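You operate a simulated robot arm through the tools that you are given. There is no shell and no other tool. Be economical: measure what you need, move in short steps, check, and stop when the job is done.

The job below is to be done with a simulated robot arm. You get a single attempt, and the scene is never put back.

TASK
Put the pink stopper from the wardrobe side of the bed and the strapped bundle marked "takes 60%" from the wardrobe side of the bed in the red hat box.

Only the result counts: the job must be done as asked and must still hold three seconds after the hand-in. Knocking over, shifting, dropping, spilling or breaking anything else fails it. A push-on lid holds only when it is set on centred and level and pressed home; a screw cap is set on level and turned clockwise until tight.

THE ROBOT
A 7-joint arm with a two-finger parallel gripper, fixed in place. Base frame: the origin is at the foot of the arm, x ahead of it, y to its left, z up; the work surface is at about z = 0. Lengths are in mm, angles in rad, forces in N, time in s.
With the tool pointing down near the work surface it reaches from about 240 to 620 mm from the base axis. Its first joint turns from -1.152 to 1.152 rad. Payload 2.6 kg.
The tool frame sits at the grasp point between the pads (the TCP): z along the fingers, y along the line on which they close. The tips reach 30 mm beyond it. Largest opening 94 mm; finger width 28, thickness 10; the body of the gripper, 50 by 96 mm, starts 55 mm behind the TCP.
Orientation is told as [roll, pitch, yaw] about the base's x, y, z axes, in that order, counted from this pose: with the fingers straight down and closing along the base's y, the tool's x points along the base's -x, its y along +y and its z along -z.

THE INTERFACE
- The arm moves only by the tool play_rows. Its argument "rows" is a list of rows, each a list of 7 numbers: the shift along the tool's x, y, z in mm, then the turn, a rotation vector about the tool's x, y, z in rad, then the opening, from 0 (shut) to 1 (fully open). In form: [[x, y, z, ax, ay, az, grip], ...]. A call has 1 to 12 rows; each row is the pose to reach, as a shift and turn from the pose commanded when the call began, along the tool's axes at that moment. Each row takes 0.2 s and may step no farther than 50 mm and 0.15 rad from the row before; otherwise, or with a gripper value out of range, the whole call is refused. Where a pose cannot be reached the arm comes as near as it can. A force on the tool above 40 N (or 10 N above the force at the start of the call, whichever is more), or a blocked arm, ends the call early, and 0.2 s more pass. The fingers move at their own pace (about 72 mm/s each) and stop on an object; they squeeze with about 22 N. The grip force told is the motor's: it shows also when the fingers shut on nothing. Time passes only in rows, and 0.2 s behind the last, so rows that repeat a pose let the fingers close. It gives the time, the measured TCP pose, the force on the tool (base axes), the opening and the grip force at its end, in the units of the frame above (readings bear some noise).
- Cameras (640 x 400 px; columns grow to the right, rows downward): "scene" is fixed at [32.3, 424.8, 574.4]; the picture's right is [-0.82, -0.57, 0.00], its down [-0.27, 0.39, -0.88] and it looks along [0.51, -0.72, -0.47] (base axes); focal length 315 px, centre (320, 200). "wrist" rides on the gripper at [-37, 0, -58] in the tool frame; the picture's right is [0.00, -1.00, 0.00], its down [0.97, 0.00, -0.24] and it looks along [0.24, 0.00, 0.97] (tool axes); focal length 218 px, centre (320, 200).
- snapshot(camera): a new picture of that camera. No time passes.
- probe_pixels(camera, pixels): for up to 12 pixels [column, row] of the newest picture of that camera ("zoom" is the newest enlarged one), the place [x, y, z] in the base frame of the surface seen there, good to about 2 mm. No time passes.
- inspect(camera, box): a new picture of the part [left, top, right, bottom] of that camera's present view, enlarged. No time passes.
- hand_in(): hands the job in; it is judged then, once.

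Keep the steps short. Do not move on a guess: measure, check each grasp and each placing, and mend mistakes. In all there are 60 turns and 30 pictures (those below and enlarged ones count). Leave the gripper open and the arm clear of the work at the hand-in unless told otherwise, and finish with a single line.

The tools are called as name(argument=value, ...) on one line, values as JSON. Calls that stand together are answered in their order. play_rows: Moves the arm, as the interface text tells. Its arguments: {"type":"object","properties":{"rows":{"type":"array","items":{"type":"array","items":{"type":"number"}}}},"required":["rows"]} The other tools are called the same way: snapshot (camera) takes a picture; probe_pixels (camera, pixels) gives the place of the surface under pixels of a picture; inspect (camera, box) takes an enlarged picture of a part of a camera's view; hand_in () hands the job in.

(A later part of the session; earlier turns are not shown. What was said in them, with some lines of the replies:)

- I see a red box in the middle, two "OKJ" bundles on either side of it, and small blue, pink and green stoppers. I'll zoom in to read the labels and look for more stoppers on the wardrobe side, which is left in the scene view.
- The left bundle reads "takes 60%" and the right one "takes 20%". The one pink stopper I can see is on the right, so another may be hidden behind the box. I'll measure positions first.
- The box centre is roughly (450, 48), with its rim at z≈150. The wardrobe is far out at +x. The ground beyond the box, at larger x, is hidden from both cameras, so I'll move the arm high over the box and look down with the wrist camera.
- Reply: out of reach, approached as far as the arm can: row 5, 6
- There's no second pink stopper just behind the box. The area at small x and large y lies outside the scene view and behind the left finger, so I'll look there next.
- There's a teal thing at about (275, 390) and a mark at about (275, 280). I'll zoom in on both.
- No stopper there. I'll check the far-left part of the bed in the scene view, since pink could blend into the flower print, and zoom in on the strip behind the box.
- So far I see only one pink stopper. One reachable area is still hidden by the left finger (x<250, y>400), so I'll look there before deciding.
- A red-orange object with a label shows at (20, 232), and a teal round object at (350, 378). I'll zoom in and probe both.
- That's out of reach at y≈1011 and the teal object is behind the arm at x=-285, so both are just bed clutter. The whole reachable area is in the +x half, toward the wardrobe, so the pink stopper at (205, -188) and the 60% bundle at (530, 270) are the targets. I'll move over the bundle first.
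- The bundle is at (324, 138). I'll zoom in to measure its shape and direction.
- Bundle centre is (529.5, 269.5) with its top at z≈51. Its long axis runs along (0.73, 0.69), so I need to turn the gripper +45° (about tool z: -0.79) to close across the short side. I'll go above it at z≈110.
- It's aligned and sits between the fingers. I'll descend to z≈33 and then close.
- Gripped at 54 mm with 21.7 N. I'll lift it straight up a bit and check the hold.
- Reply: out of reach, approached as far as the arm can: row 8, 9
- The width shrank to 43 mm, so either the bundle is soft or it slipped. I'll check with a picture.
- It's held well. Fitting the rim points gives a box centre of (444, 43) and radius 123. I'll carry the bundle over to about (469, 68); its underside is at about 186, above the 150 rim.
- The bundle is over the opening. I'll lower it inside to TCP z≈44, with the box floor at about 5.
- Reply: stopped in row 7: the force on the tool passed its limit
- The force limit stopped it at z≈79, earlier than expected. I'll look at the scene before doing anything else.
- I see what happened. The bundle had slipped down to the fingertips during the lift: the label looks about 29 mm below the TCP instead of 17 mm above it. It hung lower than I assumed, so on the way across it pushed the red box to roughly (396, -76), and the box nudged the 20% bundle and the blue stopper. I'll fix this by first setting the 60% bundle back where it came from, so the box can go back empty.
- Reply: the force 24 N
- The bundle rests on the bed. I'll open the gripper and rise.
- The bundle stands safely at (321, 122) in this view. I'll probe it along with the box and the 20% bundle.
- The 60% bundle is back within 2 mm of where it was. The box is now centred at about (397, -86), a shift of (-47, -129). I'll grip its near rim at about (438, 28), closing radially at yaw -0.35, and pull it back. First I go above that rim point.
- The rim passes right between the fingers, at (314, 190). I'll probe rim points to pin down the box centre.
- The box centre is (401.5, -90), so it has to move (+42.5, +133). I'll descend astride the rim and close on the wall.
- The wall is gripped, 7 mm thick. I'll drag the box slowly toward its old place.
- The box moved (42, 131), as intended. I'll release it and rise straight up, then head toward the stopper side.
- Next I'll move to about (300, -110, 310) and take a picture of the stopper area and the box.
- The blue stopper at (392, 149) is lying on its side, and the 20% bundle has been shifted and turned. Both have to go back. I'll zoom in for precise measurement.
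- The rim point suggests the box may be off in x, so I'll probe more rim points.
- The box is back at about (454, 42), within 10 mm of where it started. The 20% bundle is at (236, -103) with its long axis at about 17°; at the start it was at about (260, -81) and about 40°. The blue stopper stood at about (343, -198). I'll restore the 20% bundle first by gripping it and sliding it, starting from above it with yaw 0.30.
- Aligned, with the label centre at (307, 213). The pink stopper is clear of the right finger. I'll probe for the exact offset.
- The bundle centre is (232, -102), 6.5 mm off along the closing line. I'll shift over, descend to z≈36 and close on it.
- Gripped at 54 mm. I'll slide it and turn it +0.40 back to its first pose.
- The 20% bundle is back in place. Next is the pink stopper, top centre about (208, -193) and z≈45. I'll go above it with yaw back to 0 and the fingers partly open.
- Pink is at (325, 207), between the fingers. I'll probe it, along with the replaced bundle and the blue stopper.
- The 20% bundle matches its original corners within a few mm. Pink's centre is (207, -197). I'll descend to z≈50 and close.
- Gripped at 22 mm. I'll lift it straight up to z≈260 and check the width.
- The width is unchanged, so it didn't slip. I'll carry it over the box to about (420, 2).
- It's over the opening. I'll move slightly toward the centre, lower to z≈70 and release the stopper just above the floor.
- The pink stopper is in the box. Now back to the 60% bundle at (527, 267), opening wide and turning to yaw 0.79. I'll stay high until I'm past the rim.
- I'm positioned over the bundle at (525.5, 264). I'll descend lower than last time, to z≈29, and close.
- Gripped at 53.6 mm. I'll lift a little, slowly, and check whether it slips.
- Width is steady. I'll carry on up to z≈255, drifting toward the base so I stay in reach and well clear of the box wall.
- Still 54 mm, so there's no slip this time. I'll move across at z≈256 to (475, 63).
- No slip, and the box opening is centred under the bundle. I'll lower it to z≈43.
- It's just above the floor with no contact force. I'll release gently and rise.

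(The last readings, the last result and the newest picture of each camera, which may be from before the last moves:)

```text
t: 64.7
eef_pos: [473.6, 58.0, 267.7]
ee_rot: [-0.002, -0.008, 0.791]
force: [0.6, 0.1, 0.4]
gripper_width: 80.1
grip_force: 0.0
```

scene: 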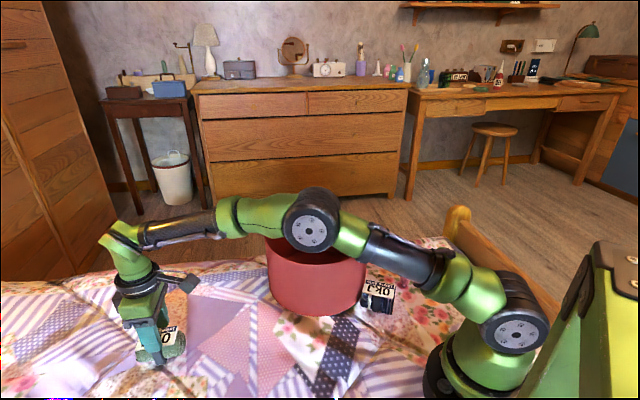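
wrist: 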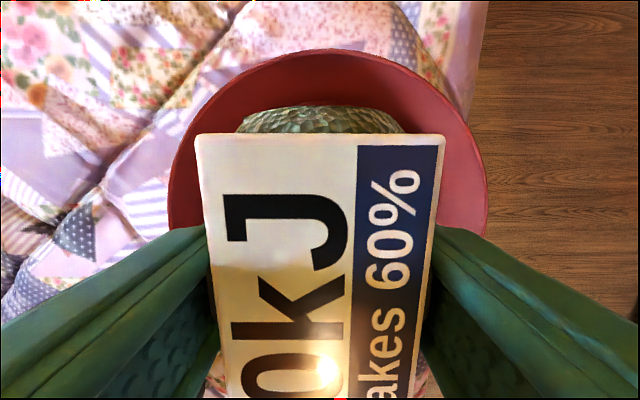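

Both requested items are in the box. The blue stopper still lies on its side from the box nudge, so I'll try to stand it back up. It lies with its head toward h=(-0.39, -0.92), head centre at about (325, -236). I'll go above it with the tool's x along h (yaw 1.17).

play_rows(rows=[[36, -12, 0, 0, 0, -0.04, 0.8], [73, -24, 0, 0, 0, -0.08, 0.6], [109, -36, 0, 0, 0, -0.12, 0.5], [146, -48, 0, 0, 0, -0.16, 0.5], [182, -60, 10, 0, 0, -0.2, 0.5], [218, -72, 30, 0, 0, -0.24, 0.5], [255, -84, 50, 0, 0, -0.29, 0.5], [291, -96, 75, 0, 0, -0.34, 0.5], [327.5, -107, 100, 0, 0, -0.38, 0.5], [327.5, -107, 118, 0, 0, -0.38, 0.5], [327.5, -107, 118, 0, 0, -0.38, 0.5]])

```text
t: 67.1
eef_pos: [320.1, -245.2, 144.8]
ee_rot: [-0.003, -0.005, 1.171]
force: [0.4, 0.1, -0.4]
gripper_width: 47.0
grip_force: 0.0
```

Yaw 1.17 is reached. I'll tilt -35° about tool y and come down to z≈80.

play_rows(rows=[[1, 0, 5, 0, -0.12, 0, 0.5], [2, 0, 15, 0, -0.24, 0, 0.5], [3, -1, 30, 0, -0.37, 0, 0.5], [4, -1, 45, 0, -0.49, 0, 0.5], [4.5, -1, 60, 0, -0.61, 0, 0.5], [4.5, -1, 65, 0, -0.61, 0, 0.5], [4.5, -1, 65, 0, -0.61, 0, 0.5]])

```text
t: 68.7
eef_pos: [320.5, -251.7, 79.9]
ee_rot: [-0.004, -0.616, 1.176]
force: [-0.8, 0.7, 0.6]
gripper_width: 46.9
grip_force: 0.1
```

The tilt took. I'll go straight down (in tilted tool axes: x 26, z 37) to z≈34 around the head and close.

play_rows(rows=[[7, 1, 9, 0, 0, 0, 0.5], [13, 2, 19, 0, 0, 0, 0.5], [19, 2, 28, 0, 0, 0, 0.5], [25.5, 2, 36.5, 0, 0, 0, 0.5], [25.5, 2, 36.5, 0, 0, 0, 0.4], [25.5, 2, 36.5, 0, 0, 0, 0.3], [25.5, 2, 36.5, 0, 0, 0, 0.1], [25.5, 2, 36.5, 0, 0, 0, 0], [25.5, 2, 36.5, 0, 0, 0, 0], [25.5, 2, 36.5, 0, 0, 0, 0]])

```text
t: 70.9
eef_pos: [319.6, -251.6, 35.7]
ee_rot: [-0.006, -0.615, 1.172]
force: [-0.3, -0.3, -0.5]
gripper_width: 22.0
grip_force: 21.1
```

The head is gripped at 22 mm, its full diameter. I'll lift it and turn about the vertical, so the upright placement leans away from the box.

play_rows(rows=[[-12, 0, -16, 0, 0, 0, 0], [-29, 0, -41, 0, 0, 0, 0], [-49, 0, -70, 0.058, 0, 0.082, 0], [-63, 0, -90, 0.138, 0, 0.196, 0], [-63, 0, -90, 0.219, 0, 0.31, 0], [-63, 0, -90, 0.3, 0, 0.425, 0], [-63, 0, -90, 0.381, 0, 0.539, 0], [-63, 0, -90, 0.462, 0, 0.654, 0], [-63, 0, -90, 0.542, 0, 0.768, 0], [-63, 0, -90, 0.623, 0, 0.882, 0], [-63, 0, -90, 0.704, 0, 0.997, 0], [-63, 0, -90, 0.785, 0, 1.111, 0]])

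```text
t: 73.5
eef_pos: [319.0, -250.1, 146.0]
ee_rot: [0.0, -0.619, -0.194]
force: [0.0, 0.3, 0.3]
gripper_width: 21.9
grip_force: 22.0
```

It works: yaw is now -0.19 with the tilt unchanged and the grip steady. I'll continue to yaw ≈-1.5.

play_rows(rows=[[0, 0, 0, 0.083, 0, 0.118, 0], [0, 0, 0, 0.167, 0, 0.236, 0], [0, 0, 0, 0.25, 0, 0.354, 0], [0, 0, 0, 0.333, 0, 0.472, 0], [0, 0, 0, 0.417, 0, 0.59, 0], [0, 0, 0, 0.5, 0, 0.708, 0], [0, 0, 0, 0.583, 0, 0.826, 0], [0, 0, 0, 0.667, 0, 0.944, 0], [0, 0, 0, 0.75, 0, 1.062, 0], [0, 0, 0, 0.75, 0, 1.062, 0]])

```text
t: 75.7
eef_pos: [317.6, -252.1, 144.0]
ee_rot: [0.005, -0.616, -1.495]
force: [-0.6, -0.3, -0.4]
gripper_width: 21.9
grip_force: 21.8
```

Yaw is -1.5. I'll now tilt by +90° about tool y, which stands the stopper upright, while moving over its old place at z≈110.

play_rows(rows=[[4, 3, 1, 0, 0.143, 0, 0], [8, 6, 2, 0, 0.286, 0, 0], [12, 8, 3, 0, 0.428, 0, 0], [16, 11, 4, 0, 0.571, 0, 0], [20, 14, 5, 0, 0.714, 0, 0], [24, 16, 6, 0, 0.857, 0, 0], [28, 19, 7, 0, 1.0, 0, 0], [32, 22, 8, 0, 1.142, 0, 0], [36, 25, 9, 0, 1.285, 0, 0], [40, 27, 10, 0, 1.428, 0, 0], [43.2, 29.3, 11.1, 0, 1.571, 0, 0], [43.2, 29.3, 11.1, 0, 1.571, 0, 0]])

snapshot(camera="scene")

```text
t: 78.3
eef_pos: [345.8, -220.8, 112.3]
ee_rot: [0.007, 0.956, -1.484]
force: [-0.4, 0.2, -0.8]
gripper_width: 22.0
grip_force: 22.5
```

```text
0 pictures are left
```

scene: 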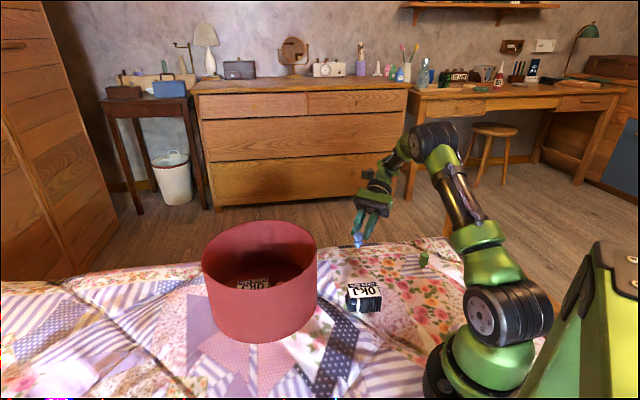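

The blue stopper hangs upright at (358, 241), and the bundle shows inside the box. I'll probe the stopper's bottom and the ground at its old spot.

probe_pixels(camera="scene", pixels=[[357, 234], [357, 238], [358, 242], [358, 246], [358, 248], [357, 250], [357, 262], [352, 262], [362, 264], [255, 283], [365, 290]])

```text
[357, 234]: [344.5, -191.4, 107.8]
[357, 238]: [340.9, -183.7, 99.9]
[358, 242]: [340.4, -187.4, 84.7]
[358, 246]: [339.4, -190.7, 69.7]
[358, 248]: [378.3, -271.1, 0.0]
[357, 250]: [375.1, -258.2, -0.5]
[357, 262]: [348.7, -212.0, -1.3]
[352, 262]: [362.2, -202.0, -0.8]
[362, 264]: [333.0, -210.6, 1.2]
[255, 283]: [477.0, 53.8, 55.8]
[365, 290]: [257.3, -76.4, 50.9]
```

Its position matches the original spot, and the bottom is about 62–65 mm above the bed. I'll lower it slowly by 61 mm.

play_rows(rows=[[-8, 0, 5.8, 0, 0, 0, 0], [-16, 0, 11.5, 0, 0, 0, 0], [-24, 0, 17.3, 0, 0, 0, 0], [-32, 0, 23, 0, 0, 0, 0], [-40, 0, 28.5, 0, 0, 0, 0], [-45, 0, 31.8, 0, 0, 0, 0], [-48, 0, 33.9, 0, 0, 0, 0], [-50, 0, 35.3, 0, 0, 0, 0], [-50, 0, 35.3, 0, 0, 0, 0]])

```text
t: 80.3
eef_pos: [345.4, -219.7, 52.1]
ee_rot: [0.008, 0.953, -1.485]
force: [0.2, -0.4, 0.1]
gripper_width: 22.0
grip_force: 21.9
```

No contact yet. I'll lower 3 mm more, a millimetre at a time, and read the force.

play_rows(rows=[[-0.8, 0, 0.6, 0, 0, 0, 0], [-1.6, 0, 1.2, 0, 0, 0, 0], [-2.4, 0, 1.7, 0, 0, 0, 0], [-2.4, 0, 1.7, 0, 0, 0, 0]])

```text
t: 81.3
eef_pos: [346.3, -219.5, 47.9]
ee_rot: [0.009, 0.954, -1.487]
force: [-3.8, -0.6, 11.6]
gripper_width: 22.2
grip_force: 22.2
```

It's in contact at 11.6 N, standing on the bed. I'll ease off slightly, open slowly, and back straight out along the tool axis.

play_rows(rows=[[0.6, 0, -0.4, 0, 0, 0, 0], [0.6, 0, -0.4, 0, 0, 0, 0.27], [0.6, 0, -0.4, 0, 0, 0, 0.34], [0.6, 0, -0.4, 0, 0, 0, 0.45], [0.6, 0, -0.4, 0, 0, 0, 0.6], [0.6, 0, -0.4, 0, 0, 0, 0.6], [0.6, 0, -10, 0, 0, 0, 0.6], [0.6, 0, -25, 0, 0, 0, 0.6], [0.6, 0, -45, 0, 0, 0, 0.6], [5, 0, -70, 0, 0, 0, 0.6], [20, 0, -100, 0, 0, 0, 0.6], [45, 0, -125, 0, 0, 0, 0.6]])

```text
t: 83.9
eef_pos: [352.8, -297.0, 155.1]
ee_rot: [0.008, 0.956, -1.485]
force: [0.1, -0.6, 0.4]
gripper_width: 56.4
grip_force: 0.1
5 turns are left
```

The arm is clear of the stopper. I'll rise another ~120 mm straight up and open fully.

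play_rows(rows=[[24, 0, -17, 0, 0, 0, 0.8], [49, 0, -35, 0, 0, 0, 1], [73, 0, -52, 0, 0, 0, 1], [98, 0, -69, 0, 0, 0, 1], [98, 0, -69, 0, 0, 0, 1]])

```text
t: 85.1
eef_pos: [346.6, -265.2, 257.9]
ee_rot: [0.008, 0.953, -1.485]
force: [0.2, -0.2, 0.2]
gripper_width: 94.0
grip_force: 0.1
out of reach, approached as far as the arm can: row 2, 3, 4, 5
4 turns are left
```

The arm is clear and the gripper is open, so I'm handing in.

hand_in()

```text
The job is handed in.
```

The pink stopper and the "takes 60%" bundle are in the red hat box, but on the first carry I pushed the box about 140 mm, which shifted the "takes 20%" bundle and knocked over the blue stopper; I put the box back to within about 10 mm and the 20% bundle to within a few mm, and stood the blue stopper up again at its old spot, though with no pictures left I couldn't check that it stayed standing, and the pink stopper was the only one I found, which I took as the wardrobe-side one.
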